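You operate a simulated robot arm through the tools that you are given. There is no shell and no other tool. Be economical: measure what you need, move in short steps, check, and stop when the job is done.

Carry out the task below with a simulated robot arm. There is one attempt and no reset: what you move stays moved.

TASK
Put the inox test piece in the test block, shut the cover and log the block on the table scale.
Fine: the block from the holder; leave it on the plate.
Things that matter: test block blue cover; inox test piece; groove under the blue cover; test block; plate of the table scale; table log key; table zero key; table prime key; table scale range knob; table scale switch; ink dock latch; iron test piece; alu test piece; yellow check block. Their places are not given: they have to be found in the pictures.

It is judged by the outcome, as a careful person would: the job done as asked, and still so three seconds after it is handed in. It fails if anything else is knocked over, pushed out of place, dropped, spilled or broken.

THE ROBOT
A 6-joint arm with a two-finger parallel gripper, fixed in place. Base frame: the origin is at the foot of the arm, x ahead of it, y to its left, z up; the work surface is at about z = 0. Lengths are in cm, angles in rad, forces in N, time in s.
With the tool pointing down near the work surface it reaches from about 14 to 58 cm from the base axis. Its first joint turns from -1.152 to 1.152 rad. Payload 2.1 kg.
Tool frame: the origin (TCP) lies between the finger pads and is the grasp point; the fingertips stand 3 cm ahead of it; z points along the fingers, y is the line along which they close. The gripper opens to 9.4 cm. The fingers are 2.8 cm wide and 1 cm thick; the gripper's body (5 by 9.6 cm) begins 5.5 cm behind the TCP.
Orientation is that of the tool frame in the base frame, as [roll, pitch, yaw] about the fixed x, y, z axes, in that order (R = Rz(yaw) Ry(pitch) Rx(roll)). With the fingers straight down and closing along the base's y, the tool's x points along the base's -x, its y along +y and its z along -z.

THE INTERFACE
- The arm moves only by the tool send_rows. Its arguments are lists of equal length, an entry for each row: "turn": the turn, a rotation vector about the base's x, y, z in degrees, a list of three; "translation": the shift along the base's x, y, z in mm, a list of three; "hand": the opening in per cent of the stroke, from 0 (shut) to 100 (fully open). In form: {"turn": [[ax, ay, az], ...], "translation": [[x, y, z], ...], "hand": [hand, ...]}. A call has 1 to 8 rows; each row is the pose to reach, as a shift and turn from the pose commanded when the call began. A row lasts 0.2 s, in which the tool goes at most 5 cm and 0.15 rad; a call with a longer step from one row to the next is refused whole, and so is a gripper value outside its range. A pose out of reach is approached as far as the arm can. The call stops where the force on the tool passes 40 N (or 10 N more than at its start, if that is more) or the arm is blocked; 0.2 s more then pass. The fingers move at their own pace (about 7.2 cm/s each) and stop on an object; they squeeze with about 22 N. The grip force told is the motor's: it shows also when the fingers shut on nothing. Time passes only in rows, and 0.2 s behind the last, so rows that repeat a pose let the fingers close. It gives the time, the measured TCP pose, the force on the tool (base axes), the opening and the grip force at its end, in the units of the frame above (readings bear some noise).
- Cameras (640 x 400 px; columns grow to the right, rows downward): "scene" is fixed at [3.74, -35.6, 49.62]; the picture's right is [0.92, -0.39, 0.00], its down [-0.18, -0.43, -0.88] and it looks along [0.34, 0.81, -0.47] (base axes); focal length 366 px, centre (320, 200). "wrist" rides on the gripper at [-3.7, 0, -5.8] in the tool frame; the picture's right is [0.00, -1.00, 0.00], its down [0.97, 0.00, -0.24] and it looks along [0.24, 0.00, 0.97] (tool axes); focal length 218 px, centre (320, 200).
- capture(camera): a new picture of that camera. No time passes.
- locate(camera, pixels): for up to 12 pixels [column, row] of the newest picture of that camera ("zoom" is the newest enlarged one), the place [x, y, z] in the base frame of the surface seen there, good to about 0.2 cm. No time passes.
- close_up(camera, box): a new picture of the part [left, top, right, bottom] of that camera's present view, enlarged. No time passes.
- finish_job(): hands the job in; it is judged then, once.

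Work in short steps. Measure before you move; look again where a grasp or a placing could have gone wrong, and mend it. You have 80 turns and 54 pictures in all, those below and enlarged ones among them. Open the gripper and draw the arm clear of the work before you hand the job in, unless the task says otherwise; then end with one line.

The tools are called after ">>>" by a JSON object that holds its "api" and its "payload". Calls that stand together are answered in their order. send_rows: Moves the arm, as the interface text tells. Its arguments: {"type":"object","properties":{"turn":{"type":"array","items":{"type":"array","items":{"type":"number"}}},"translation":{"type":"array","items":{"type":"array","items":{"type":"number"}}},"hand":{"type":"array","items":{"type":"number"}}},"required":["turn","translation","hand"]} The other tools are called the same way: capture (camera) takes a picture; locate (camera, pixels) gives the place of the surface under pixels of a picture; close_up (camera, box) takes an enlarged picture of a part of a camera's view; finish_job () hands the job in.

At the start:

```text
time_s: 0.0
eef_pos: [28.14, 24.24, 31.73]
orientation: [3.141, 0.004, -3.141]
ft_force: [0.0, -0.1, -0.2]
finger_gap: 9.42
grasp_force: 0.1
```

scene: 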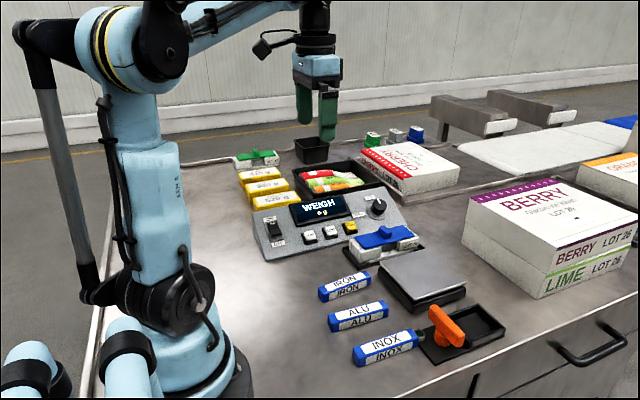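
wrist: 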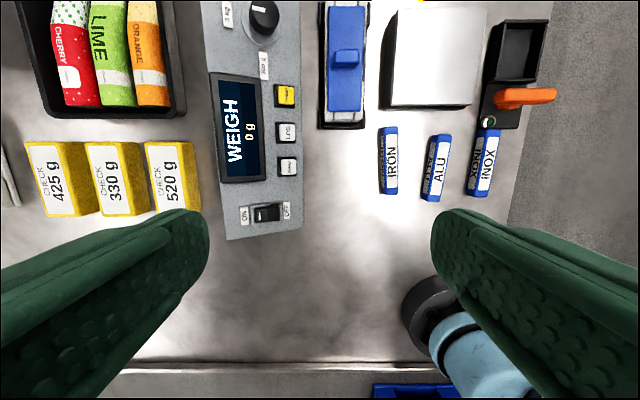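

The scene shows the console at (330,220), the blue-covered block at (385,237), the plate at (422,272) and the test pieces at lower centre. I'll enlarge these areas first.

>>> {"api": "close_up", "payload": {"camera": "scene", "box": [240, 180, 430, 300]}}

>>> {"api": "close_up", "payload": {"camera": "scene", "box": [310, 250, 520, 380]}}

>>> {"api": "close_up", "payload": {"camera": "wrist", "box": [200, 0, 560, 225]}}

```text
3.33 times, centred on (335, 240) of scene
```

zoom: 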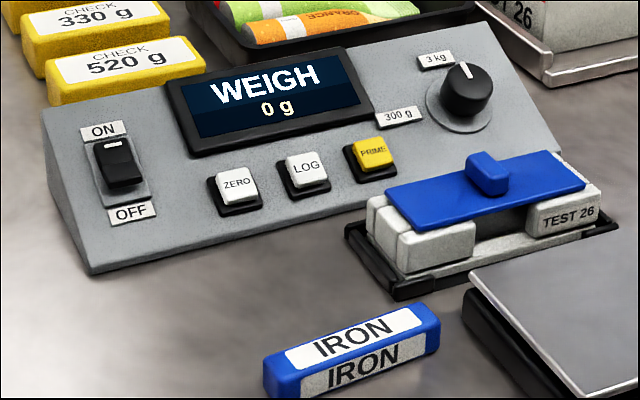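

```text
3.05 times, centred on (415, 315) of scene
```

zoom: 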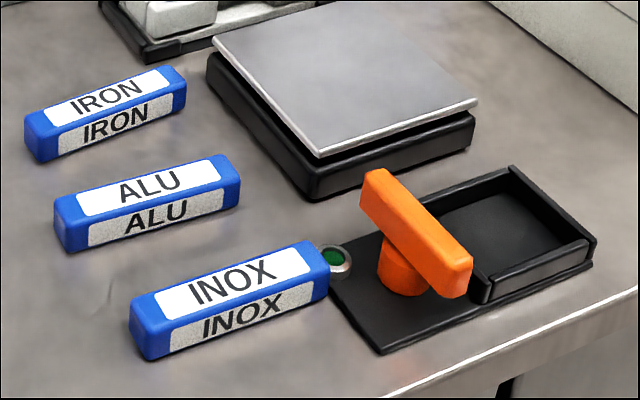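

```text
1.78 times, centred on (380, 112) of wrist
```

zoom: 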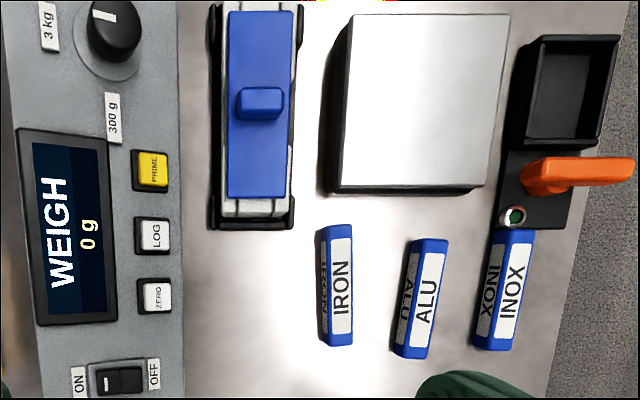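

Next I'll locate the key points in the wrist picture.

>>> {"api": "locate", "payload": {"camera": "wrist", "pixels": [[346, 58], [330, 8], [362, 8], [329, 108], [361, 108], [345, 118], [392, 8], [472, 8], [392, 104], [472, 104], [322, 122], [364, 124]]}}

>>> {"api": "locate", "payload": {"camera": "wrist", "pixels": [[483, 132], [500, 132], [477, 192], [493, 193], [439, 137], [430, 198], [490, 122], [525, 96], [287, 131], [286, 95], [289, 166], [262, 15]]}}

>>> {"api": "locate", "payload": {"camera": "scene", "pixels": [[385, 230], [362, 242], [413, 233], [360, 252], [372, 258], [385, 250], [405, 243], [388, 246], [390, 341], [360, 352], [411, 334], [362, 361]]}}

```text
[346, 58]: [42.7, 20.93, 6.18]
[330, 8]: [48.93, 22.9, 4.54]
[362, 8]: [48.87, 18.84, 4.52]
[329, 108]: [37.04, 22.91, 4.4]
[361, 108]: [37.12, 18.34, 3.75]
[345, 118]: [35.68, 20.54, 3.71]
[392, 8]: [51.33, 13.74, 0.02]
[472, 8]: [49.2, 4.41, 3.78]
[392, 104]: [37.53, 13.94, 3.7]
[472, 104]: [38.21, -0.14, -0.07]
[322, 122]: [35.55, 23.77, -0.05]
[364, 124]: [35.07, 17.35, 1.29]
```

```text
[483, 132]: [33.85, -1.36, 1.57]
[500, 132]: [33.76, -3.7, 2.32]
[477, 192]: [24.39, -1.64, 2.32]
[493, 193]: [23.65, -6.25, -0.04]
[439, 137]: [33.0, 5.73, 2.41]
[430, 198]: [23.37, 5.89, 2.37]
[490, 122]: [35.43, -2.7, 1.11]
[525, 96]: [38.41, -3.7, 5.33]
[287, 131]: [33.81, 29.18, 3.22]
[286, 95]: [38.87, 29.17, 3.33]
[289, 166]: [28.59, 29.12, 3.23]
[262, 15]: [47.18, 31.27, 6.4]
```

```text
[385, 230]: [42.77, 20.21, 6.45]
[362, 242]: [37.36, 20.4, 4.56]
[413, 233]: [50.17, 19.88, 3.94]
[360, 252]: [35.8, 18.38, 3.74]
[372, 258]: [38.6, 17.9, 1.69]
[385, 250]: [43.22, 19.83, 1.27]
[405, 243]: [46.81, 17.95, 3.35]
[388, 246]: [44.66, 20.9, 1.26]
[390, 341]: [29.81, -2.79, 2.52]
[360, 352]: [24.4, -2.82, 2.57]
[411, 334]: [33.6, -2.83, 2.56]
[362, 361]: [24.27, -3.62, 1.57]
```

The block runs along x (x≈35.5–50, y≈20.6) with its cover top at z≈4.5 and handle top at 6.3. I'll move above it for a closer look at how the cover works.

>>> {"api": "send_rows", "payload": {"turn": [[0, 0, 0], [0, 0, 0], [0, 0, 0], [0, 0, 0]], "translation": [[35, -9, -25], [70, -18, -50], [105, -27, -75], [140, -36, -97]], "hand": [100, 100, 100, 100]}}

>>> {"api": "capture", "payload": {"camera": "wrist"}}

>>> {"api": "close_up", "payload": {"camera": "scene", "box": [340, 215, 436, 275]}}

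```text
time_s: 1.0
eef_pos: [42.06, 20.55, 22.3]
orientation: [3.14, 0.004, 3.141]
ft_force: [-0.4, 0.6, 0.5]
finger_gap: 9.4
grasp_force: 0.0
```

```text
48 pictures are left
```

wrist: 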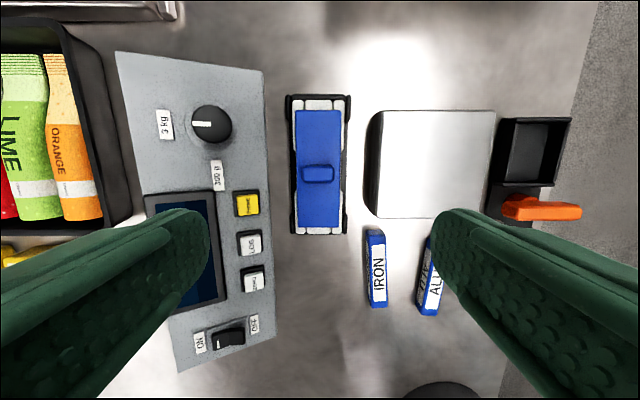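

```text
6.67 times, centred on (388, 245) of scene
```

zoom: 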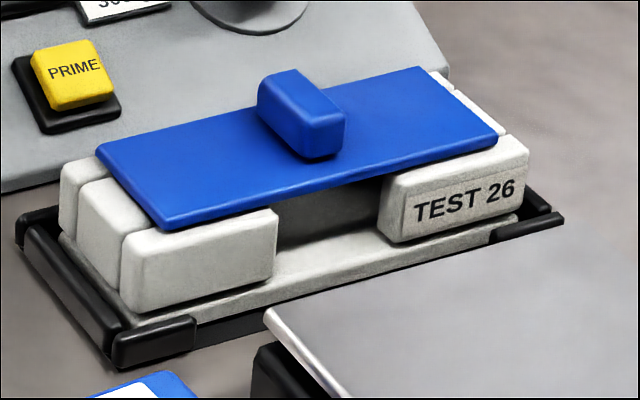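

The cover is a loose-looking plate with a handle at wrist (318,173). I'll measure the handle and cover precisely.

>>> {"api": "close_up", "payload": {"camera": "wrist", "box": [270, 85, 462, 245]}}

>>> {"api": "locate", "payload": {"camera": "wrist", "pixels": [[303, 173], [333, 173], [318, 166], [318, 180], [298, 112], [338, 112], [298, 224], [338, 224], [318, 103], [318, 230], [343, 165], [318, 140]]}}

```text
2.50 times, centred on (366, 165) of wrist
```

zoom: 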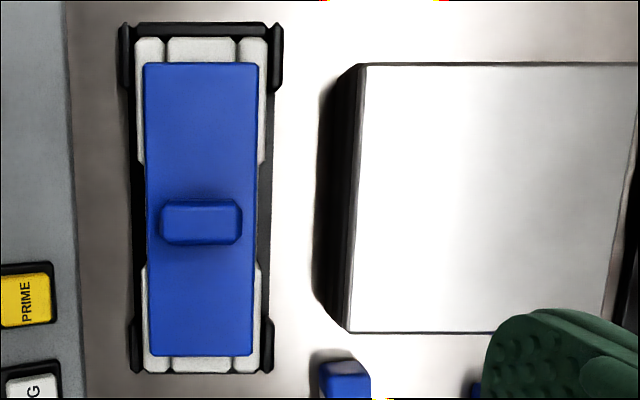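

```text
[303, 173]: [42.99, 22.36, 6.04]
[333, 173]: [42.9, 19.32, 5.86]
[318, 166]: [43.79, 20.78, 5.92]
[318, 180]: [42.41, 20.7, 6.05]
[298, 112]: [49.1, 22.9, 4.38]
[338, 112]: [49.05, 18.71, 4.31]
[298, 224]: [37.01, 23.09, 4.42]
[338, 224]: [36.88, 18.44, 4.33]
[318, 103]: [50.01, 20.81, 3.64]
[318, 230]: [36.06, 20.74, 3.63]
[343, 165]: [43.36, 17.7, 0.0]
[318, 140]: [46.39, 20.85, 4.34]
```

Handle centre is about (43.0, 20.8), 3.1 cm along y, top 6.2. I'll descend on it with the fingers 5.6 cm apart, tips stopping just above the cover.

>>> {"api": "send_rows", "payload": {"turn": [[0, 0, 0], [0, 0, 0], [0, 0, 0], [0, 0, 0], [0, 0, 0], [0, 0, 0], [0, 0, 0]], "translation": [[9, 2, 0], [9, 2, -40], [9, 2, -80], [9, 2, -110], [9, 2, -130], [9, 2, -143], [9, 2, -143]], "hand": [60, 60, 60, 60, 60, 60, 60]}}

>>> {"api": "close_up", "payload": {"camera": "scene", "box": [330, 195, 442, 265]}}

```text
time_s: 2.6
eef_pos: [42.84, 20.76, 7.81]
orientation: [3.14, 0.004, 3.14]
ft_force: [-1.1, 0.3, -0.3]
finger_gap: 5.63
grasp_force: 0.0
```

```text
5.71 times, centred on (386, 230) of scene
```

zoom: 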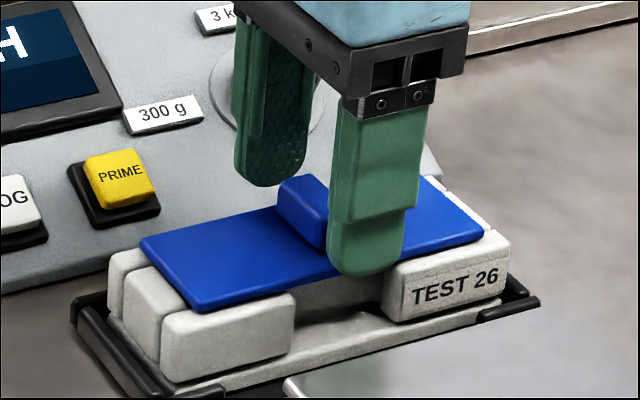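

The fingers straddle the handle. I'll close, then lift 1.5 cm gently.

>>> {"api": "send_rows", "payload": {"turn": [[0, 0, 0], [0, 0, 0], [0, 0, 0], [0, 0, 0]], "translation": [[0, 0, 0], [0, 0, 0], [0, 0, 0], [0, 0, 0]], "hand": [20, 20, 20, 20]}}

>>> {"api": "send_rows", "payload": {"turn": [[0, 0, 0], [0, 0, 0], [0, 0, 0], [0, 0, 0]], "translation": [[0, 0, 3], [0, 0, 6], [0, 0, 10], [0, 0, 15]], "hand": [20, 20, 20, 20]}}

>>> {"api": "close_up", "payload": {"camera": "scene", "box": [330, 195, 442, 265]}}

```text
time_s: 3.6
eef_pos: [42.95, 20.77, 7.96]
orientation: [3.14, 0.004, -3.141]
ft_force: [0.3, 0.2, 0.0]
finger_gap: 3.32
grasp_force: 21.4
```

```text
time_s: 4.6
eef_pos: [42.9, 20.7, 9.37]
orientation: [3.14, 0.003, -3.141]
ft_force: [0.8, -0.1, 0.1]
finger_gap: 1.85
grasp_force: 0.0
```

```text
5.71 times, centred on (386, 230) of scene
```

zoom: 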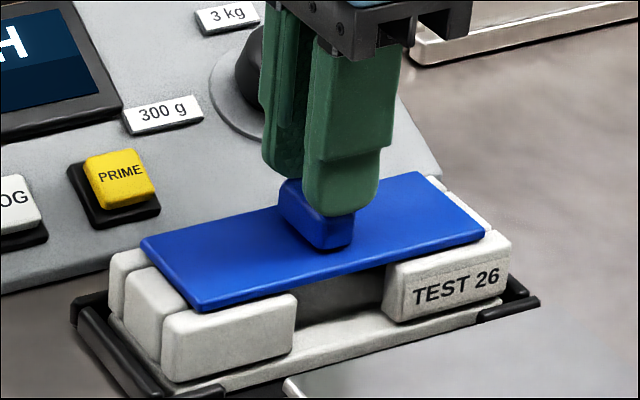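

The fingers slipped up off the handle and the cover stayed down, so it seems to slide rather than lift. I'll regrip and try a short slide along -x.

>>> {"api": "send_rows", "payload": {"turn": [[0, 0, 0], [0, 0, 0], [0, 0, 0], [0, 0, 0], [0, 0, 0], [0, 0, 0], [0, 0, 0]], "translation": [[0, 0, 0], [0, 0, 0], [0, 0, -8], [0, 0, -16], [0, 0, -16], [0, 0, -16], [0, 0, -16]], "hand": [60, 60, 60, 60, 20, 20, 20]}}

>>> {"api": "send_rows", "payload": {"turn": [[0, 0, 0], [0, 0, 0], [0, 0, 0], [0, 0, 0]], "translation": [[-3, 0, 0], [-6, 0, 0], [-10, 0, 0], [-10, 0, 0]], "hand": [20, 20, 20, 20]}}

>>> {"api": "close_up", "payload": {"camera": "scene", "box": [330, 195, 442, 265]}}

```text
time_s: 6.2
eef_pos: [43.0, 20.74, 7.64]
orientation: [3.139, 0.004, -3.142]
ft_force: [0.2, -1.9, 3.4]
finger_gap: 3.31
grasp_force: 22.5
```

```text
time_s: 7.2
eef_pos: [41.97, 20.71, 7.7]
orientation: [3.139, 0.003, 3.141]
ft_force: [-0.6, -0.3, 0.6]
finger_gap: 3.36
grasp_force: 21.9
```

```text
5.71 times, centred on (386, 230) of scene
```

zoom: 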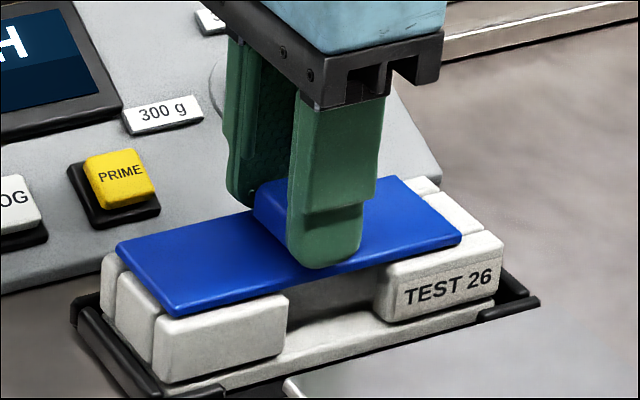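

The cover slides in -x; the block took up about 3 mm of slack in its holder and stopped. I'll keep sliding and watch the force.

>>> {"api": "send_rows", "payload": {"turn": [[0, 0, 0], [0, 0, 0], [0, 0, 0], [0, 0, 0], [0, 0, 0]], "translation": [[-8, 0, 0], [-16, 0, 0], [-24, 0, 0], [-32, 0, 0], [-40, 0, 0]], "hand": [20, 20, 20, 20, 20]}}

>>> {"api": "close_up", "payload": {"camera": "scene", "box": [320, 195, 448, 275]}}

```text
time_s: 8.4
eef_pos: [38.18, 20.78, 7.69]
orientation: [-3.141, 0.002, 3.14]
ft_force: [-0.2, -2.3, 20.7]
finger_gap: 3.36
grasp_force: 21.5
```

```text
5.00 times, centred on (384, 235) of scene
```

zoom: 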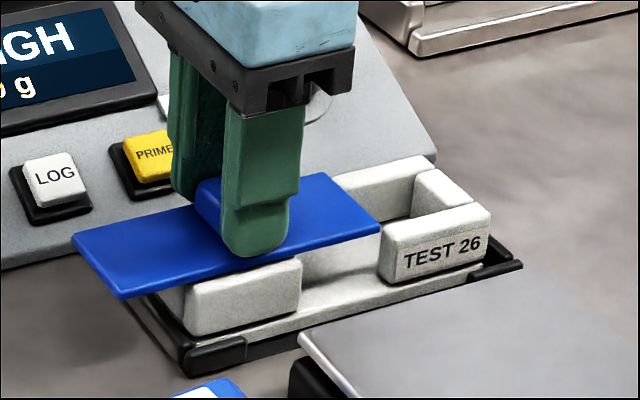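

An upward force of 20 N has appeared, likely the fingertips pressing on the cover. I'll rise 1.5 mm and see what remains.

>>> {"api": "send_rows", "payload": {"turn": [[0, 0, 0], [0, 0, 0], [0, 0, 0]], "translation": [[0, 0, 1], [0, 0, 1.5], [0, 0, 1.5]], "hand": [20, 20, 20]}}

>>> {"api": "close_up", "payload": {"camera": "wrist", "box": [160, 0, 480, 200]}}

```text
time_s: 9.2
eef_pos: [37.99, 20.8, 7.78]
orientation: [3.14, 0.001, -3.141]
ft_force: [-0.4, -1.3, -0.2]
finger_gap: 3.31
grasp_force: 22.4
```

```text
2.00 times, centred on (320, 100) of wrist
```

zoom: 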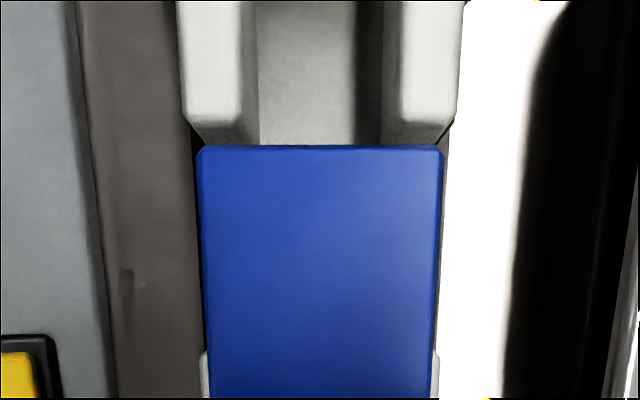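

Force is back to zero. I'll continue sliding in -x another 6 cm.

>>> {"api": "send_rows", "payload": {"turn": [[0, 0, 0], [0, 0, 0], [0, 0, 0], [0, 0, 0], [0, 0, 0], [0, 0, 0], [0, 0, 0]], "translation": [[-8, 0, 0], [-16, 0, 0], [-24, 0, 0], [-32, 0, 0], [-40, 0, 0], [-50, 0, 0], [-50, 0, 0]], "hand": [20, 20, 20, 20, 20, 20, 20]}}

>>> {"api": "close_up", "payload": {"camera": "scene", "box": [288, 185, 448, 285]}}

```text
time_s: 10.8
eef_pos: [32.92, 20.73, 7.94]
orientation: [3.138, 0.004, -3.141]
ft_force: [-0.6, 0.7, -0.2]
finger_gap: 3.33
grasp_force: 22.1
```

```text
4.00 times, centred on (368, 235) of scene
```

zoom: 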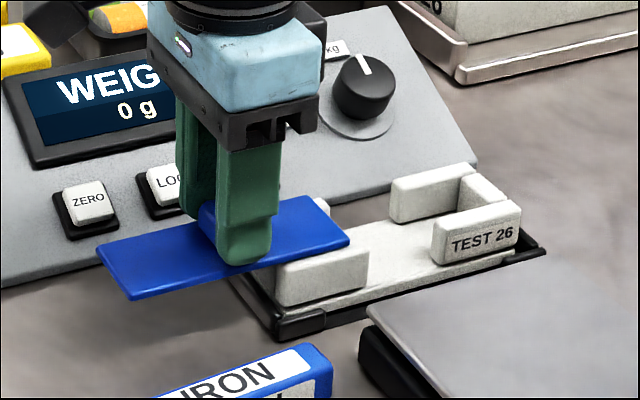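

The cover keeps sliding freely; its far end is now near x≈39. I'll slide 4.5 cm more to find whether it stops or comes off.

>>> {"api": "send_rows", "payload": {"turn": [[0, 0, 0], [0, 0, 0], [0, 0, 0], [0, 0, 0], [0, 0, 0], [0, 0, 0]], "translation": [[-8, 0, 0], [-16, 0, 0], [-24, 0, 0], [-32, 0, 0], [-40, 0, 0], [-45, 0, 0]], "hand": [20, 20, 20, 20, 20, 20]}}

>>> {"api": "close_up", "payload": {"camera": "scene", "box": [268, 185, 428, 285]}}

```text
time_s: 12.2
eef_pos: [28.52, 20.77, 7.84]
orientation: [3.141, 0.002, 3.14]
ft_force: [15.7, -3.7, -3.0]
finger_gap: 3.31
grasp_force: 21.9
```

```text
4.00 times, centred on (348, 235) of scene
```

zoom: 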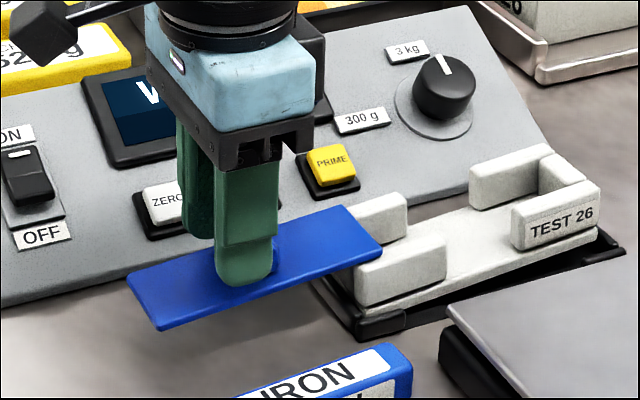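

There's now 15.7 N along +x and the handle shows right of the finger: the cover has reached its stop. I'll release, rise, and inspect.

>>> {"api": "send_rows", "payload": {"turn": [[0, 0, 0], [0, 0, 0], [0, 0, 0], [0, 0, 0], [0, 0, 0], [0, 0, 0], [0, 0, 0]], "translation": [[3, 0, 0], [3, 0, 0], [3, 0, 0], [3, 0, 30], [3, 0, 60], [3, 0, 100], [53, 0, 140]], "hand": [20, 60, 60, 60, 60, 60, 60]}}

>>> {"api": "capture", "payload": {"camera": "wrist"}}

>>> {"api": "capture", "payload": {"camera": "scene"}}

```text
refused: row 7 steps farther than a row can; nothing moved
```

```text
38 pictures are left
```

wrist: 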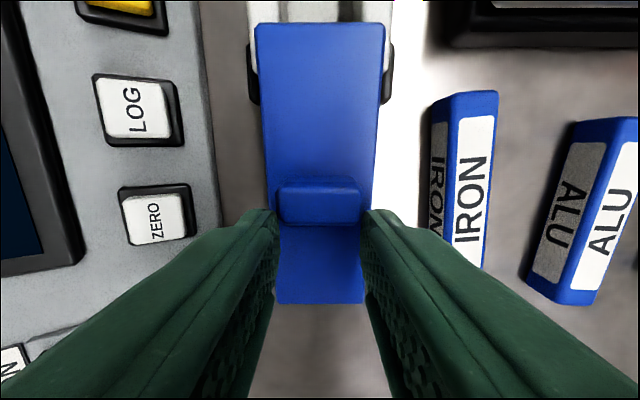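

```text
37 pictures are left
```

scene: 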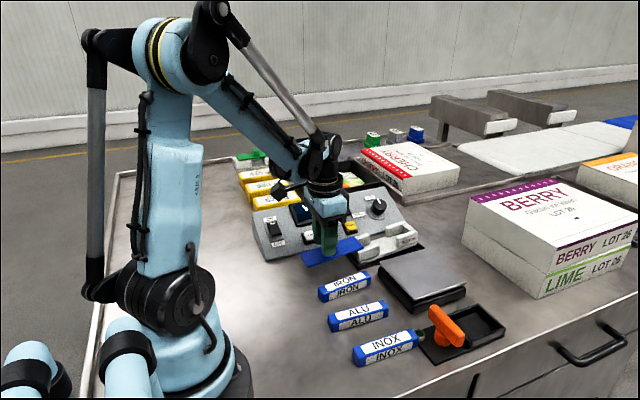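

The call was refused; the last rise was too long, so I'll send it again with shorter steps.

>>> {"api": "send_rows", "payload": {"turn": [[0, 0, 0], [0, 0, 0], [0, 0, 0], [0, 0, 0], [0, 0, 0], [0, 0, 0], [0, 0, 0]], "translation": [[3, 0, 0], [3, 0, 0], [3, 0, 0], [3, 0, 0], [3, 0, 30], [3, 0, 70], [23, 0, 110]], "hand": [20, 50, 60, 60, 60, 60, 60]}}

>>> {"api": "send_rows", "payload": {"turn": [[0, 0, 0], [0, 0, 0], [0, 0, 0]], "translation": [[35, 0, 20], [70, 0, 30], [90, 0, 30]], "hand": [60, 60, 60]}}

>>> {"api": "capture", "payload": {"camera": "wrist"}}

>>> {"api": "close_up", "payload": {"camera": "scene", "box": [288, 200, 448, 300]}}

```text
time_s: 13.8
eef_pos: [30.83, 20.75, 18.87]
orientation: [3.14, 0.003, -3.141]
ft_force: [0.8, 0.3, -0.5]
finger_gap: 5.64
grasp_force: 0.1
```

```text
time_s: 14.6
eef_pos: [39.95, 20.99, 21.94]
orientation: [3.141, 0.002, 3.141]
ft_force: [0.4, -0.4, -0.1]
finger_gap: 5.62
grasp_force: 0.1
```

```text
36 pictures are left
```

wrist: 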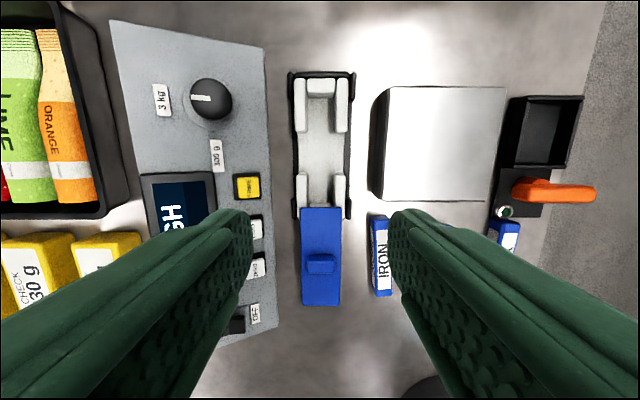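

```text
4.00 times, centred on (368, 250) of scene
```

zoom: 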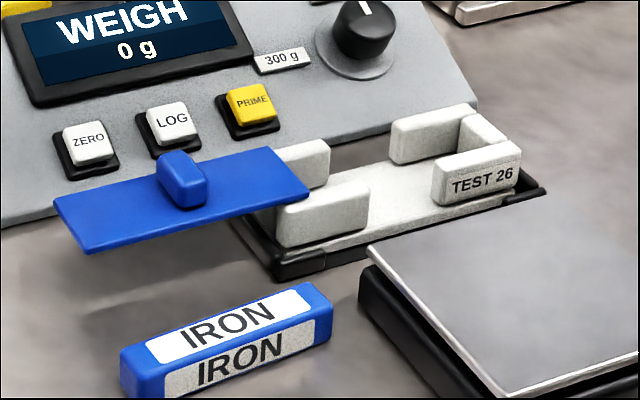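

The cover stays out, held by its slide, and the groove is open. I'll measure it.

>>> {"api": "close_up", "payload": {"camera": "wrist", "box": [270, 60, 430, 230]}}

>>> {"api": "locate", "payload": {"camera": "wrist", "pixels": [[322, 80], [298, 100], [344, 100], [298, 190], [343, 190], [322, 110], [322, 150], [322, 195], [303, 210], [338, 210], [309, 150], [335, 150]]}}

```text
2.35 times, centred on (350, 145) of wrist
```

zoom: 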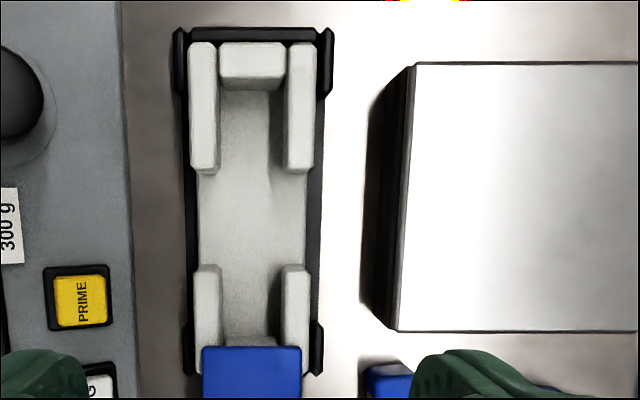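

```text
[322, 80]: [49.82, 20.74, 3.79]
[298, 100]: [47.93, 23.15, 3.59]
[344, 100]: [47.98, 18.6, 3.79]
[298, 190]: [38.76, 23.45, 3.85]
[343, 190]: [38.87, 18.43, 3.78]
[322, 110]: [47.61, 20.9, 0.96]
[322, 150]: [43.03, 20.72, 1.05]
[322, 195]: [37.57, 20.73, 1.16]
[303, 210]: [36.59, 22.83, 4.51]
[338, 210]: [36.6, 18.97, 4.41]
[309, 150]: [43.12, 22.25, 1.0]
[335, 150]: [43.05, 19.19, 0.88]
```

>>> {"api": "locate", "payload": {"camera": "zoom", "pixels": [[252, 78], [252, 92], [252, 98], [245, 335], [245, 342], [250, 350], [192, 160], [214, 160], [291, 160], [309, 160], [291, 280], [214, 280]]}}

>>> {"api": "locate", "payload": {"camera": "scene", "pixels": [[354, 350], [360, 348], [385, 343], [408, 333], [412, 338], [385, 336], [388, 349], [360, 362], [436, 330], [424, 350], [408, 330], [356, 345]]}}

```text
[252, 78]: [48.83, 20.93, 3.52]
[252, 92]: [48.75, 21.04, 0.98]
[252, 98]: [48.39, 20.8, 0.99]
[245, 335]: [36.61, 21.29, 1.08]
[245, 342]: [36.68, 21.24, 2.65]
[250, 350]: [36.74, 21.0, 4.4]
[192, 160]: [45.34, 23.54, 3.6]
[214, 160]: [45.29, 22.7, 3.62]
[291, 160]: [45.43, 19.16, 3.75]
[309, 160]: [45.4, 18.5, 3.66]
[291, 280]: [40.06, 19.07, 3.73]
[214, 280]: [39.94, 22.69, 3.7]
```

```text
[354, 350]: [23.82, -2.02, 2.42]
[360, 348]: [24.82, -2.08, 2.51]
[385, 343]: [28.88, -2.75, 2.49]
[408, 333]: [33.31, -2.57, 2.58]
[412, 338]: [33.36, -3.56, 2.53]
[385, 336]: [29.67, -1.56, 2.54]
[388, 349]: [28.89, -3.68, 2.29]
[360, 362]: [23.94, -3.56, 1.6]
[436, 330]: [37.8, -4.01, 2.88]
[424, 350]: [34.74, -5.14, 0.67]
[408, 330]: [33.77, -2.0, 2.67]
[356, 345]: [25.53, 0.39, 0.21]
```

Groove: x 36.6–48.75, y≈19.2–22.6, floor z 1.0, with finger gaps at x≈40.7–44.8. INOX is about x 23.8–34.1, y≈-2.6, top 2.55; I'll move above it.

>>> {"api": "send_rows", "payload": {"turn": [[0, 0, 0], [0, 0, 0], [0, 0, 0], [0, 0, 0], [0, 0, 0], [0, 0, 0], [0, 0, 0]], "translation": [[-16, -34, 0], [-32, -68, 0], [-48, -102, 0], [-64, -138, 0], [-80, -172, 0], [-96, -206, -20], [-110, -236, -50]], "hand": [60, 60, 60, 60, 60, 60, 60]}}

>>> {"api": "close_up", "payload": {"camera": "wrist", "box": [220, 100, 420, 300]}}

```text
time_s: 16.2
eef_pos: [28.74, -2.82, 16.85]
orientation: [3.139, 0.005, -3.141]
ft_force: [-0.4, 0.0, -0.4]
finger_gap: 5.64
grasp_force: 0.0
```

```text
2.00 times, centred on (320, 200) of wrist
```

zoom: 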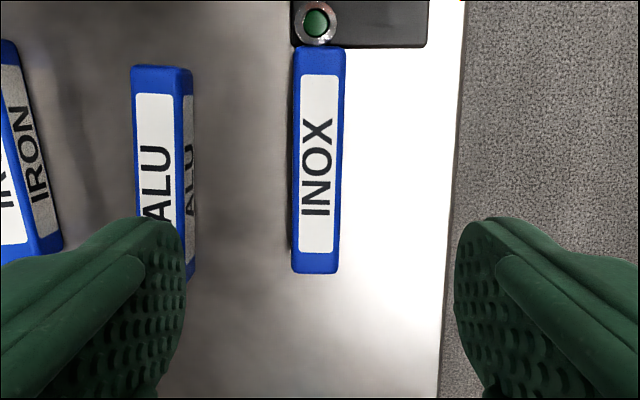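

>>> {"api": "locate", "payload": {"camera": "zoom", "pixels": [[297, 60], [341, 60], [295, 262], [336, 262], [319, 52], [316, 268], [319, 160], [296, 160], [339, 160], [316, 20]]}}

```text
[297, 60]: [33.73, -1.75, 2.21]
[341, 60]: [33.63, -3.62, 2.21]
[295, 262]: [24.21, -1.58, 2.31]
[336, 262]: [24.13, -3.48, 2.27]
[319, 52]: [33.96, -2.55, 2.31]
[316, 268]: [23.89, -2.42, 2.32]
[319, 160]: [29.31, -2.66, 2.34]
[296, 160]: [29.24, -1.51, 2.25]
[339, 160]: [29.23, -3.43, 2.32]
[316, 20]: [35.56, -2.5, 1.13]
```

INOX centre is (28.9, -2.58), aligned with x. I'll descend to TCP z≈3.6 and grip.

>>> {"api": "send_rows", "payload": {"turn": [[0, 0, 0], [0, 0, 0], [0, 0, 0], [0, 0, 0], [0, 0, 0], [0, 0, 0], [0, 0, 0], [0, 0, 0]], "translation": [[2, 2.4, -30], [2, 2.4, -70], [2, 2.4, -105], [2, 2.4, -122], [2, 2.4, -133], [2, 2.4, -133], [2, 2.4, -133], [2, 2.4, -133]], "hand": [60, 60, 60, 60, 60, 10, 10, 10]}}

>>> {"api": "send_rows", "payload": {"turn": [[0, 0, 0], [0, 0, 0], [0, 0, 0], [0, 0, 0]], "translation": [[0, 0, 0], [0, 0, 10], [0, 0, 40], [0, 0, 80]], "hand": [10, 10, 10, 10]}}

>>> {"api": "capture", "payload": {"camera": "wrist"}}

>>> {"api": "close_up", "payload": {"camera": "scene", "box": [310, 240, 502, 360]}}

```text
time_s: 18.0
eef_pos: [29.12, -2.44, 3.53]
orientation: [3.141, 0.002, 3.141]
ft_force: [0.3, -0.1, 0.2]
finger_gap: 2.33
grasp_force: 22.3
```

```text
time_s: 19.0
eef_pos: [28.85, -2.54, 11.8]
orientation: [3.139, 0.005, -3.141]
ft_force: [0.3, 0.1, -0.4]
finger_gap: 2.32
grasp_force: 22.0
```

```text
32 pictures are left
```

wrist: 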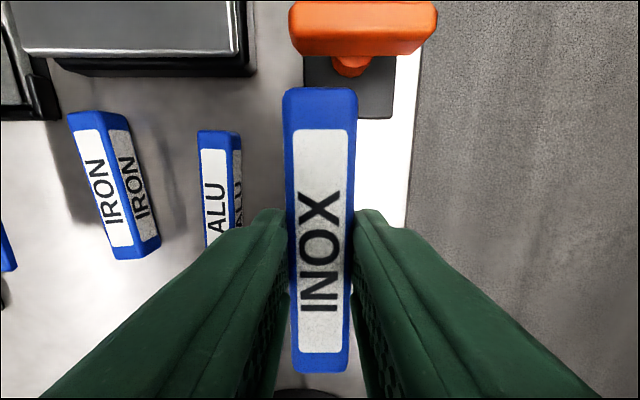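

```text
3.33 times, centred on (406, 300) of scene
```

zoom: 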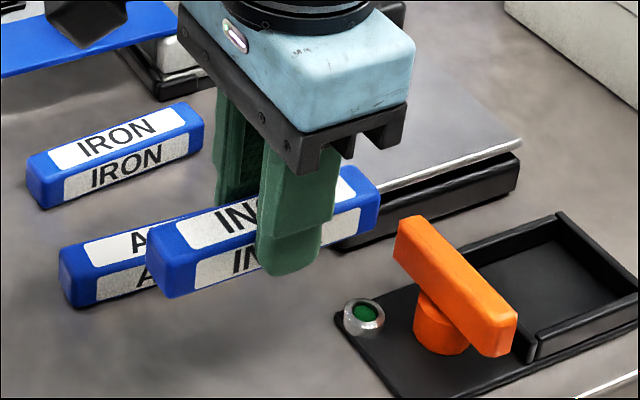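

INOX is held level. I'll carry it high to above the groove at (42.7, 20.85).

>>> {"api": "send_rows", "payload": {"turn": [[0, 0, 0], [0, 0, 0], [0, 0, 0], [0, 0, 0], [0, 0, 0], [0, 0, 0], [0, 0, 0], [0, 0, 0]], "translation": [[10, 20, 20], [30, 55, 20], [50, 90, 20], [72, 125, 20], [94, 160, 20], [116, 198, 20], [138, 234, 20], [138, 234, 20]], "hand": [10, 10, 10, 10, 10, 10, 10, 10]}}

>>> {"api": "capture", "payload": {"camera": "wrist"}}

```text
time_s: 20.8
eef_pos: [42.65, 21.07, 13.69]
orientation: [3.139, 0.003, -3.141]
ft_force: [-0.6, -0.1, -1.4]
finger_gap: 2.32
grasp_force: 22.0
```

```text
30 pictures are left
```

wrist: 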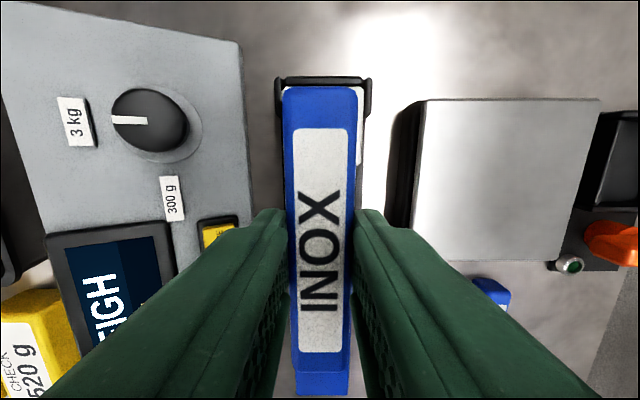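

Alignment looks good over the groove. I'll descend to just above the floor, watching the force.

>>> {"api": "send_rows", "payload": {"turn": [[0, 0, 0], [0, 0, 0], [0, 0, 0], [0, 0, 0], [0, 0, 0], [0, 0, 0]], "translation": [[0, 0, -30], [0, 0, -50], [0, 0, -60], [0, 0, -68], [0, 0, -75], [0, 0, -80]], "hand": [10, 10, 10, 10, 10, 10]}}

>>> {"api": "close_up", "payload": {"camera": "scene", "box": [320, 195, 448, 275]}}

>>> {"api": "close_up", "payload": {"camera": "wrist", "box": [220, 0, 420, 125]}}

```text
time_s: 22.2
eef_pos: [42.82, 20.84, 5.53]
orientation: [3.139, 0.003, -3.141]
ft_force: [0.4, -0.2, -1.3]
finger_gap: 2.3
grasp_force: 21.5
```

```text
5.00 times, centred on (384, 235) of scene
```

zoom: 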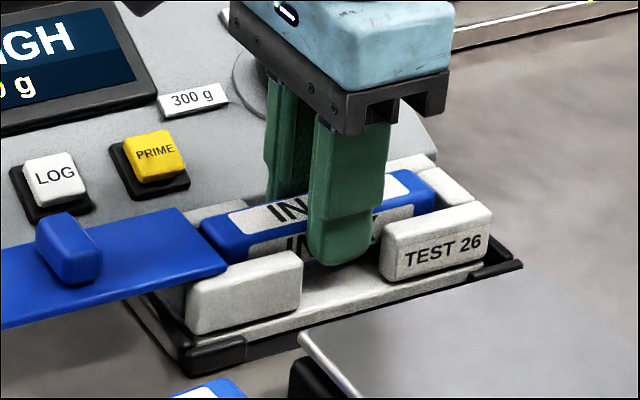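

```text
3.20 times, centred on (320, 62) of wrist
```

zoom: 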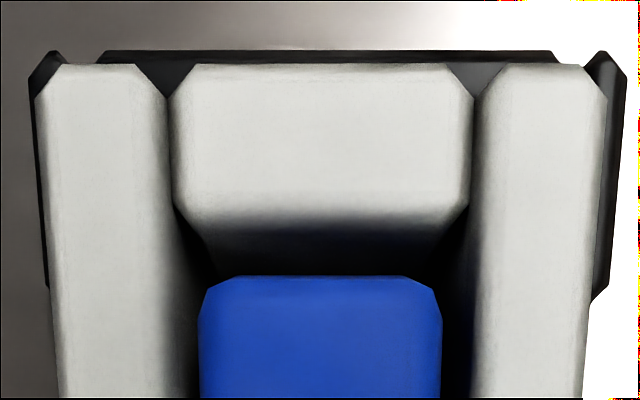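

The piece is inside the walls with clearance all round. I'll lower the last centimetre, release and rise.

>>> {"api": "send_rows", "payload": {"turn": [[0, 0, 0], [0, 0, 0], [0, 0, 0], [0, 0, 0]], "translation": [[0, 0, -4], [0, 0, -7], [0, 0, -9], [0, 0, -9]], "hand": [10, 10, 10, 10]}}

>>> {"api": "close_up", "payload": {"camera": "scene", "box": [320, 195, 448, 275]}}

```text
time_s: 23.2
eef_pos: [42.78, 20.77, 4.56]
orientation: [3.14, 0.004, -3.141]
ft_force: [0.0, 0.0, 0.3]
finger_gap: 2.31
grasp_force: 21.8
```

```text
5.00 times, centred on (384, 235) of scene
```

zoom: 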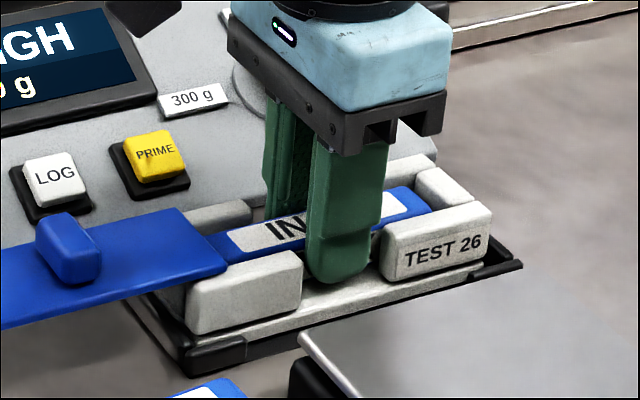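

>>> {"api": "send_rows", "payload": {"turn": [[0, 0, 0], [0, 0, 0], [0, 0, 0], [0, 0, 0], [0, 0, 0], [0, 0, 0], [0, 0, 0], [0, 0, 0]], "translation": [[0, 0, 0], [0, 0, 0], [0, 0, 0], [0, 0, 20], [0, 0, 50], [0, 0, 90], [-30, 0, 120], [-60, 0, 140]], "hand": [45, 45, 45, 45, 45, 60, 60, 60]}}

>>> {"api": "capture", "payload": {"camera": "wrist"}}

>>> {"api": "close_up", "payload": {"camera": "scene", "box": [288, 200, 448, 300]}}

```text
time_s: 25.0
eef_pos: [36.68, 20.8, 18.58]
orientation: [3.139, 0.003, 3.14]
ft_force: [0.3, -0.4, -0.4]
finger_gap: 5.63
grasp_force: 0.1
```

```text
26 pictures are left
```

wrist: 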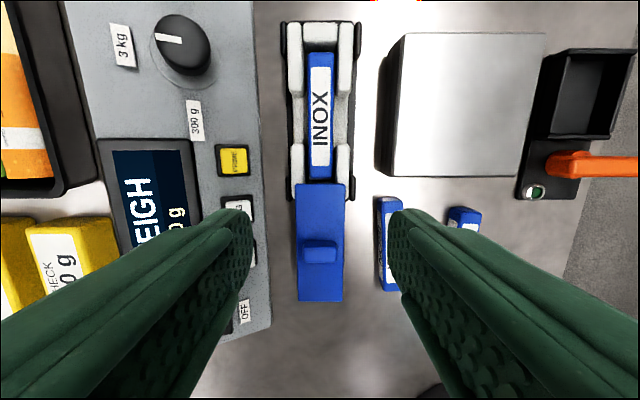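

```text
4.00 times, centred on (368, 250) of scene
```

zoom: 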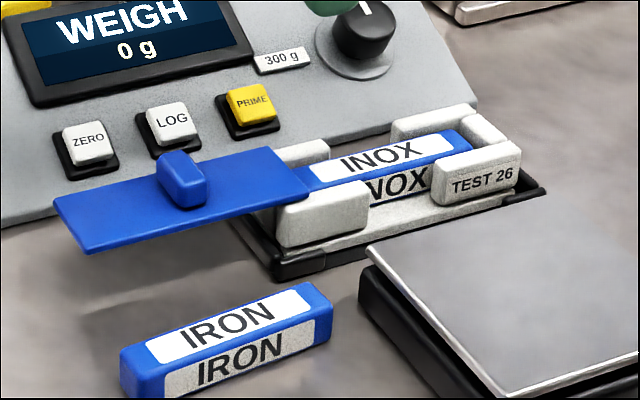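

INOX lies in the groove. Now I'll locate the cover handle, at wrist (319,252).

>>> {"api": "locate", "payload": {"camera": "wrist", "pixels": [[319, 244], [319, 250], [305, 250], [334, 250], [297, 190], [343, 190], [320, 186], [320, 120], [320, 60], [320, 175]]}}

```text
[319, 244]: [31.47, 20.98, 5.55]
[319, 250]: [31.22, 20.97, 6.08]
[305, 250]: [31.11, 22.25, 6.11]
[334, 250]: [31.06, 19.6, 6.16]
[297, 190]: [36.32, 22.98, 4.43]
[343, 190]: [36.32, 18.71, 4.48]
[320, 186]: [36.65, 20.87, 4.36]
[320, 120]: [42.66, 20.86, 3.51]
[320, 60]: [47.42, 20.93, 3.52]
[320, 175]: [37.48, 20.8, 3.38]
```

Handle centre is about (30.5, 20.9). I'll descend on it and grip.

>>> {"api": "send_rows", "payload": {"turn": [[0, 0, 0], [0, 0, 0], [0, 0, 0], [0, 0, 0], [0, 0, 0], [0, 0, 0], [0, 0, 0], [0, 0, 0]], "translation": [[-35, 0, -10], [-63, 0, -40], [-63, 0, -70], [-63, 0, -95], [-63, 0, -108], [-63, 0, -108], [-63, 0, -108], [-63, 0, -108]], "hand": [60, 60, 60, 60, 60, 20, 20, 20]}}

>>> {"api": "send_rows", "payload": {"turn": [[0, 0, 0], [0, 0, 0], [0, 0, 0], [0, 0, 0], [0, 0, 0], [0, 0, 0]], "translation": [[5, 0, 0], [12, 0, 0], [20, 0, 0], [28, 0, 0], [36, 0, 0], [44, 0, 0]], "hand": [20, 20, 20, 20, 20, 20]}}

>>> {"api": "close_up", "payload": {"camera": "scene", "box": [288, 185, 448, 285]}}

```text
time_s: 26.8
eef_pos: [30.37, 20.89, 7.87]
orientation: [3.14, 0.005, -3.141]
ft_force: [-0.4, 0.4, 0.3]
finger_gap: 3.28
grasp_force: 22.0
```

```text
time_s: 28.2
eef_pos: [34.86, 20.93, 7.73]
orientation: [3.139, 0.005, 3.139]
ft_force: [-0.2, 1.0, 1.1]
finger_gap: 3.36
grasp_force: 22.5
```

```text
4.00 times, centred on (368, 235) of scene
```

zoom: 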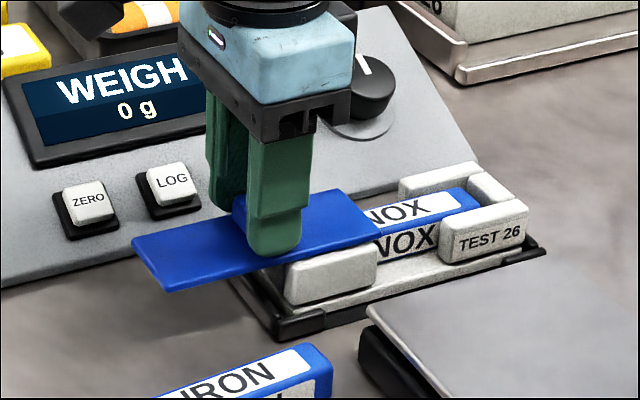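

It's sliding shut over the piece. I'll continue to the closed position.

>>> {"api": "send_rows", "payload": {"turn": [[0, 0, 0], [0, 0, 0], [0, 0, 0], [0, 0, 0], [0, 0, 0], [0, 0, 0], [0, 0, 0], [0, 0, 0]], "translation": [[10, 0, 0], [20, 0, 0], [32, 0, 0], [44, 0, 0], [56, 0, 0], [66, 0, 0], [74, 0, 0], [80, 0, 0]], "hand": [20, 20, 20, 20, 20, 20, 20, 20]}}

>>> {"api": "close_up", "payload": {"camera": "scene", "box": [320, 195, 448, 275]}}

```text
time_s: 30.0
eef_pos: [42.91, 20.98, 7.84]
orientation: [3.138, 0.004, -3.14]
ft_force: [1.2, -0.5, -0.2]
finger_gap: 3.32
grasp_force: 21.4
```

```text
5.00 times, centred on (384, 235) of scene
```

zoom: 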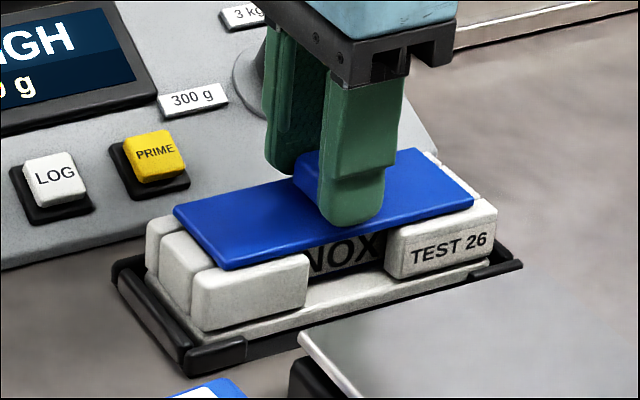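

It looks shut and centred. I'll nudge 3 mm more to check that it meets its end stop.

>>> {"api": "send_rows", "payload": {"turn": [[0, 0, 0], [0, 0, 0], [0, 0, 0], [0, 0, 0]], "translation": [[1, 0, 0], [2, 0, 0], [3, 0, 0], [4, 0, 0]], "hand": [20, 20, 20, 20]}}

>>> {"api": "close_up", "payload": {"camera": "scene", "box": [320, 195, 448, 275]}}

```text
time_s: 31.0
eef_pos: [43.08, 20.84, 7.73]
orientation: [3.14, -0.001, -3.141]
ft_force: [-18.1, -1.5, 8.6]
finger_gap: 3.32
grasp_force: 22.0
```

```text
5.00 times, centred on (384, 235) of scene
```

zoom: 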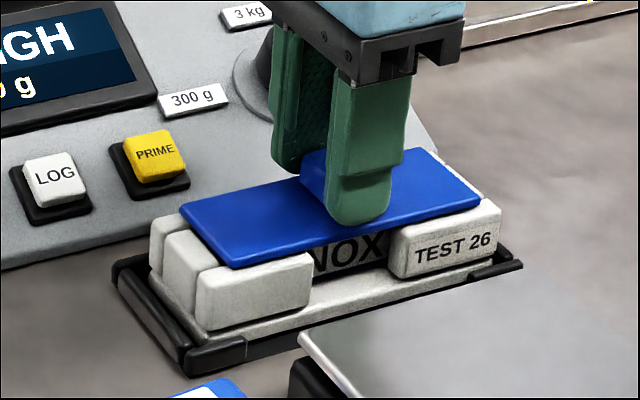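

The cover met its stop (-18 N) so it's shut. I'll ease off, release, rise, and survey how to grasp the block.

>>> {"api": "send_rows", "payload": {"turn": [[0, 0, 0], [0, 0, 0], [0, 0, 0], [0, 0, 0], [0, 0, 0], [0, 0, 0], [0, 0, 0]], "translation": [[-1, 0, 0], [-1, 0, 0], [-1, 0, 0], [-1, 0, 30], [-1, 0, 70], [-1, -20, 110], [-1, -60, 130]], "hand": [50, 60, 60, 60, 80, 90, 100]}}

>>> {"api": "capture", "payload": {"camera": "wrist"}}

>>> {"api": "close_up", "payload": {"camera": "scene", "box": [345, 215, 441, 275]}}

```text
time_s: 32.6
eef_pos: [43.06, 14.91, 20.87]
orientation: [3.14, 0.002, 3.141]
ft_force: [0.1, -0.6, -0.8]
finger_gap: 9.39
grasp_force: 0.0
```

```text
21 pictures are left
```

wrist: 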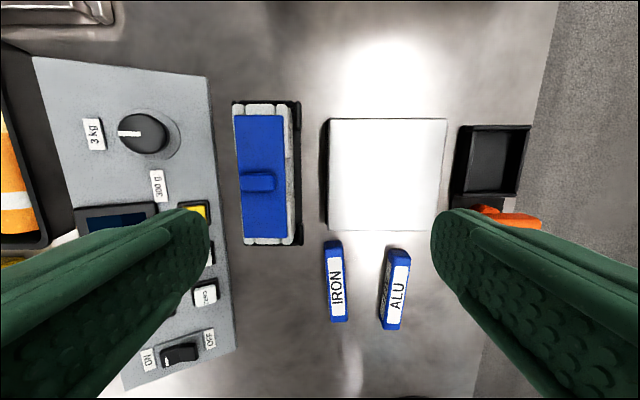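

```text
6.67 times, centred on (393, 245) of scene
```

zoom: 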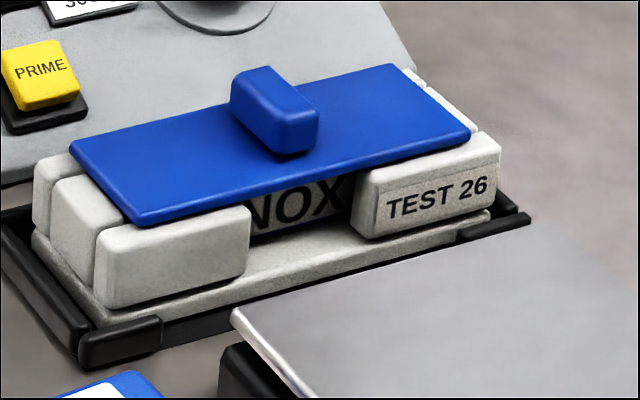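

>>> {"api": "locate", "payload": {"camera": "zoom", "pixels": [[320, 225], [320, 245], [320, 260], [320, 266], [270, 285], [275, 145], [270, 215], [200, 275], [430, 205], [130, 210], [105, 320], [495, 150]]}}

>>> {"api": "locate", "payload": {"camera": "wrist", "pixels": [[332, 121], [444, 121], [332, 227], [440, 228], [388, 175], [246, 181], [270, 181], [258, 192], [258, 176], [290, 180], [262, 230], [262, 118]]}}

```text
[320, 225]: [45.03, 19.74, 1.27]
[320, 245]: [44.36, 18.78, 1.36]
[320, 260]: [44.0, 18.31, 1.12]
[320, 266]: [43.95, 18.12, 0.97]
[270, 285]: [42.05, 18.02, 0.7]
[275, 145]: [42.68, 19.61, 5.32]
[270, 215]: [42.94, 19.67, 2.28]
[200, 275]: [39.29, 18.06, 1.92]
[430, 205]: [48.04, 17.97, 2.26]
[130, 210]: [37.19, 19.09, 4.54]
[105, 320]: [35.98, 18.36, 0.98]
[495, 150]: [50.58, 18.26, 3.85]
```

```text
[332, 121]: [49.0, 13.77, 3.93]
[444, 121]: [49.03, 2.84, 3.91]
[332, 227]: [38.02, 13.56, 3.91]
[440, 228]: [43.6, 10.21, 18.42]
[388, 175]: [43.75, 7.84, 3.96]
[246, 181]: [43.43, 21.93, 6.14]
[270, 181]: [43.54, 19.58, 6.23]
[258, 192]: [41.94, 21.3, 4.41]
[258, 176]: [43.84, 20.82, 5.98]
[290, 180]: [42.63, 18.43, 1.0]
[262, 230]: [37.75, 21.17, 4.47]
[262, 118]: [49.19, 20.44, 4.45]
```

Base plate side faces run at y≈18.05 to ~23.6, z≈0.4–1.1, open between the holder's corner posts. I'll check the console front and the holder strip before lowering fingers there.

>>> {"api": "close_up", "payload": {"camera": "wrist", "box": [205, 130, 333, 210]}}

>>> {"api": "locate", "payload": {"camera": "wrist", "pixels": [[216, 185], [222, 185], [230, 185], [236, 185], [297, 185], [300, 185], [303, 185], [294, 185], [320, 185], [297, 150], [297, 220]]}}

```text
5.00 times, centred on (269, 170) of wrist
```

zoom: 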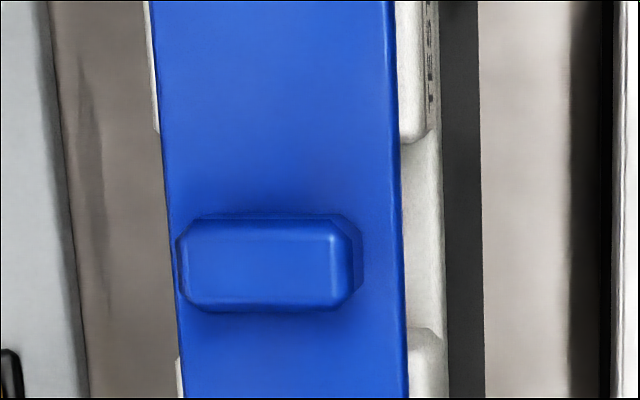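

```text
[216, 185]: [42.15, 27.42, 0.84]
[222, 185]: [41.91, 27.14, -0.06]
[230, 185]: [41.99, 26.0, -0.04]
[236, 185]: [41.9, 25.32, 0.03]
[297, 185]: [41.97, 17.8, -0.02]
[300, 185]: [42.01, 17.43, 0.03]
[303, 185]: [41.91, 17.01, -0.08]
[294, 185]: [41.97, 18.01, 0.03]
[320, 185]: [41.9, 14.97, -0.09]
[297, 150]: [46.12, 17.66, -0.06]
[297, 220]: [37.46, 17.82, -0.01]
```

The strip beside the base is at z≈0 and the console front at y≈27.2, so there's room. I'll lower with 7.5 cm opening to fingertips at z≈0.4 and close on the base plate.

>>> {"api": "send_rows", "payload": {"turn": [[0, 0, 0], [0, 0, 0], [0, 0, 0], [0, 0, 0], [0, 0, 0], [0, 0, 0], [0, 0, 0], [0, 0, 0]], "translation": [[-1, 30, 0], [-1, 60, 0], [-1, 60, -45], [-1, 60, -90], [-1, 60, -130], [-1, 60, -155], [-1, 60, -168], [-1, 60, -173]], "hand": [80, 80, 80, 80, 80, 80, 80, 80]}}

>>> {"api": "close_up", "payload": {"camera": "scene", "box": [330, 205, 442, 275]}}

```text
time_s: 34.4
eef_pos: [43.05, 20.79, 3.68]
orientation: [3.14, 0.002, -3.14]
ft_force: [-0.7, -0.4, 0.9]
finger_gap: 7.53
grasp_force: 0.1
```

```text
5.71 times, centred on (386, 240) of scene
```

zoom: 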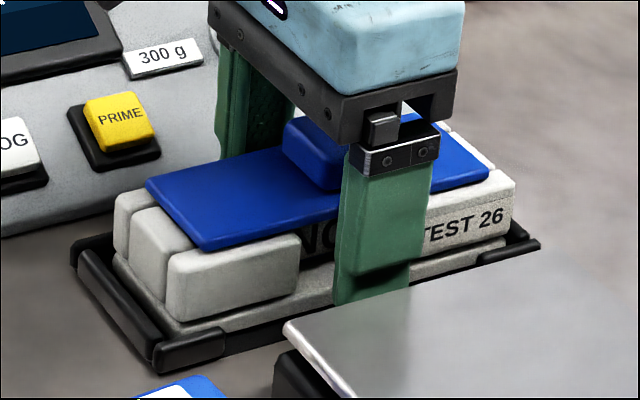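

>>> {"api": "send_rows", "payload": {"turn": [[0, 0, 0], [0, 0, 0], [0, 0, 0], [0, 0, 0], [0, 0, 0]], "translation": [[0, 0, -2], [0, 0, -2], [0, 0, -2], [0, 0, -2], [0, 0, -2]], "hand": [80, 40, 40, 40, 40]}}

>>> {"api": "send_rows", "payload": {"turn": [[0, 0, 0], [0, 0, 0], [0, 0, 0], [0, 0, 0], [0, 0, 0]], "translation": [[0, 0, 3], [0, 0, 6], [0, 0, 10], [0, 0, 15], [0, 0, 15]], "hand": [40, 40, 40, 40, 40]}}

>>> {"api": "close_up", "payload": {"camera": "scene", "box": [330, 205, 442, 275]}}

```text
time_s: 35.6
eef_pos: [43.08, 20.94, 3.49]
orientation: [3.141, 0.003, 3.141]
ft_force: [0.3, 1.4, 0.2]
finger_gap: 5.58
grasp_force: 22.3
```

```text
time_s: 36.8
eef_pos: [43.06, 20.84, 4.84]
orientation: [3.139, 0.004, -3.141]
ft_force: [0.7, -0.6, -4.3]
finger_gap: 5.58
grasp_force: 21.8
```

```text
5.71 times, centred on (386, 240) of scene
```

zoom: 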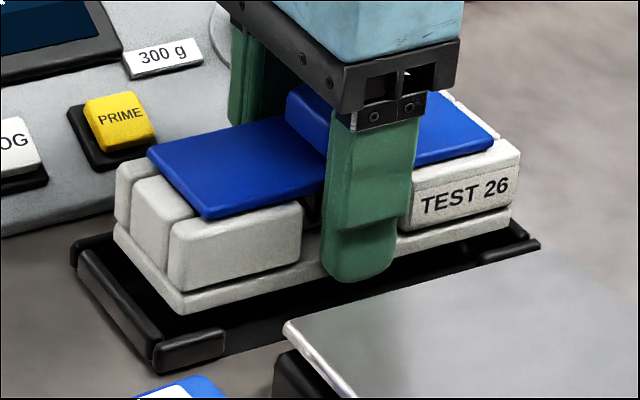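

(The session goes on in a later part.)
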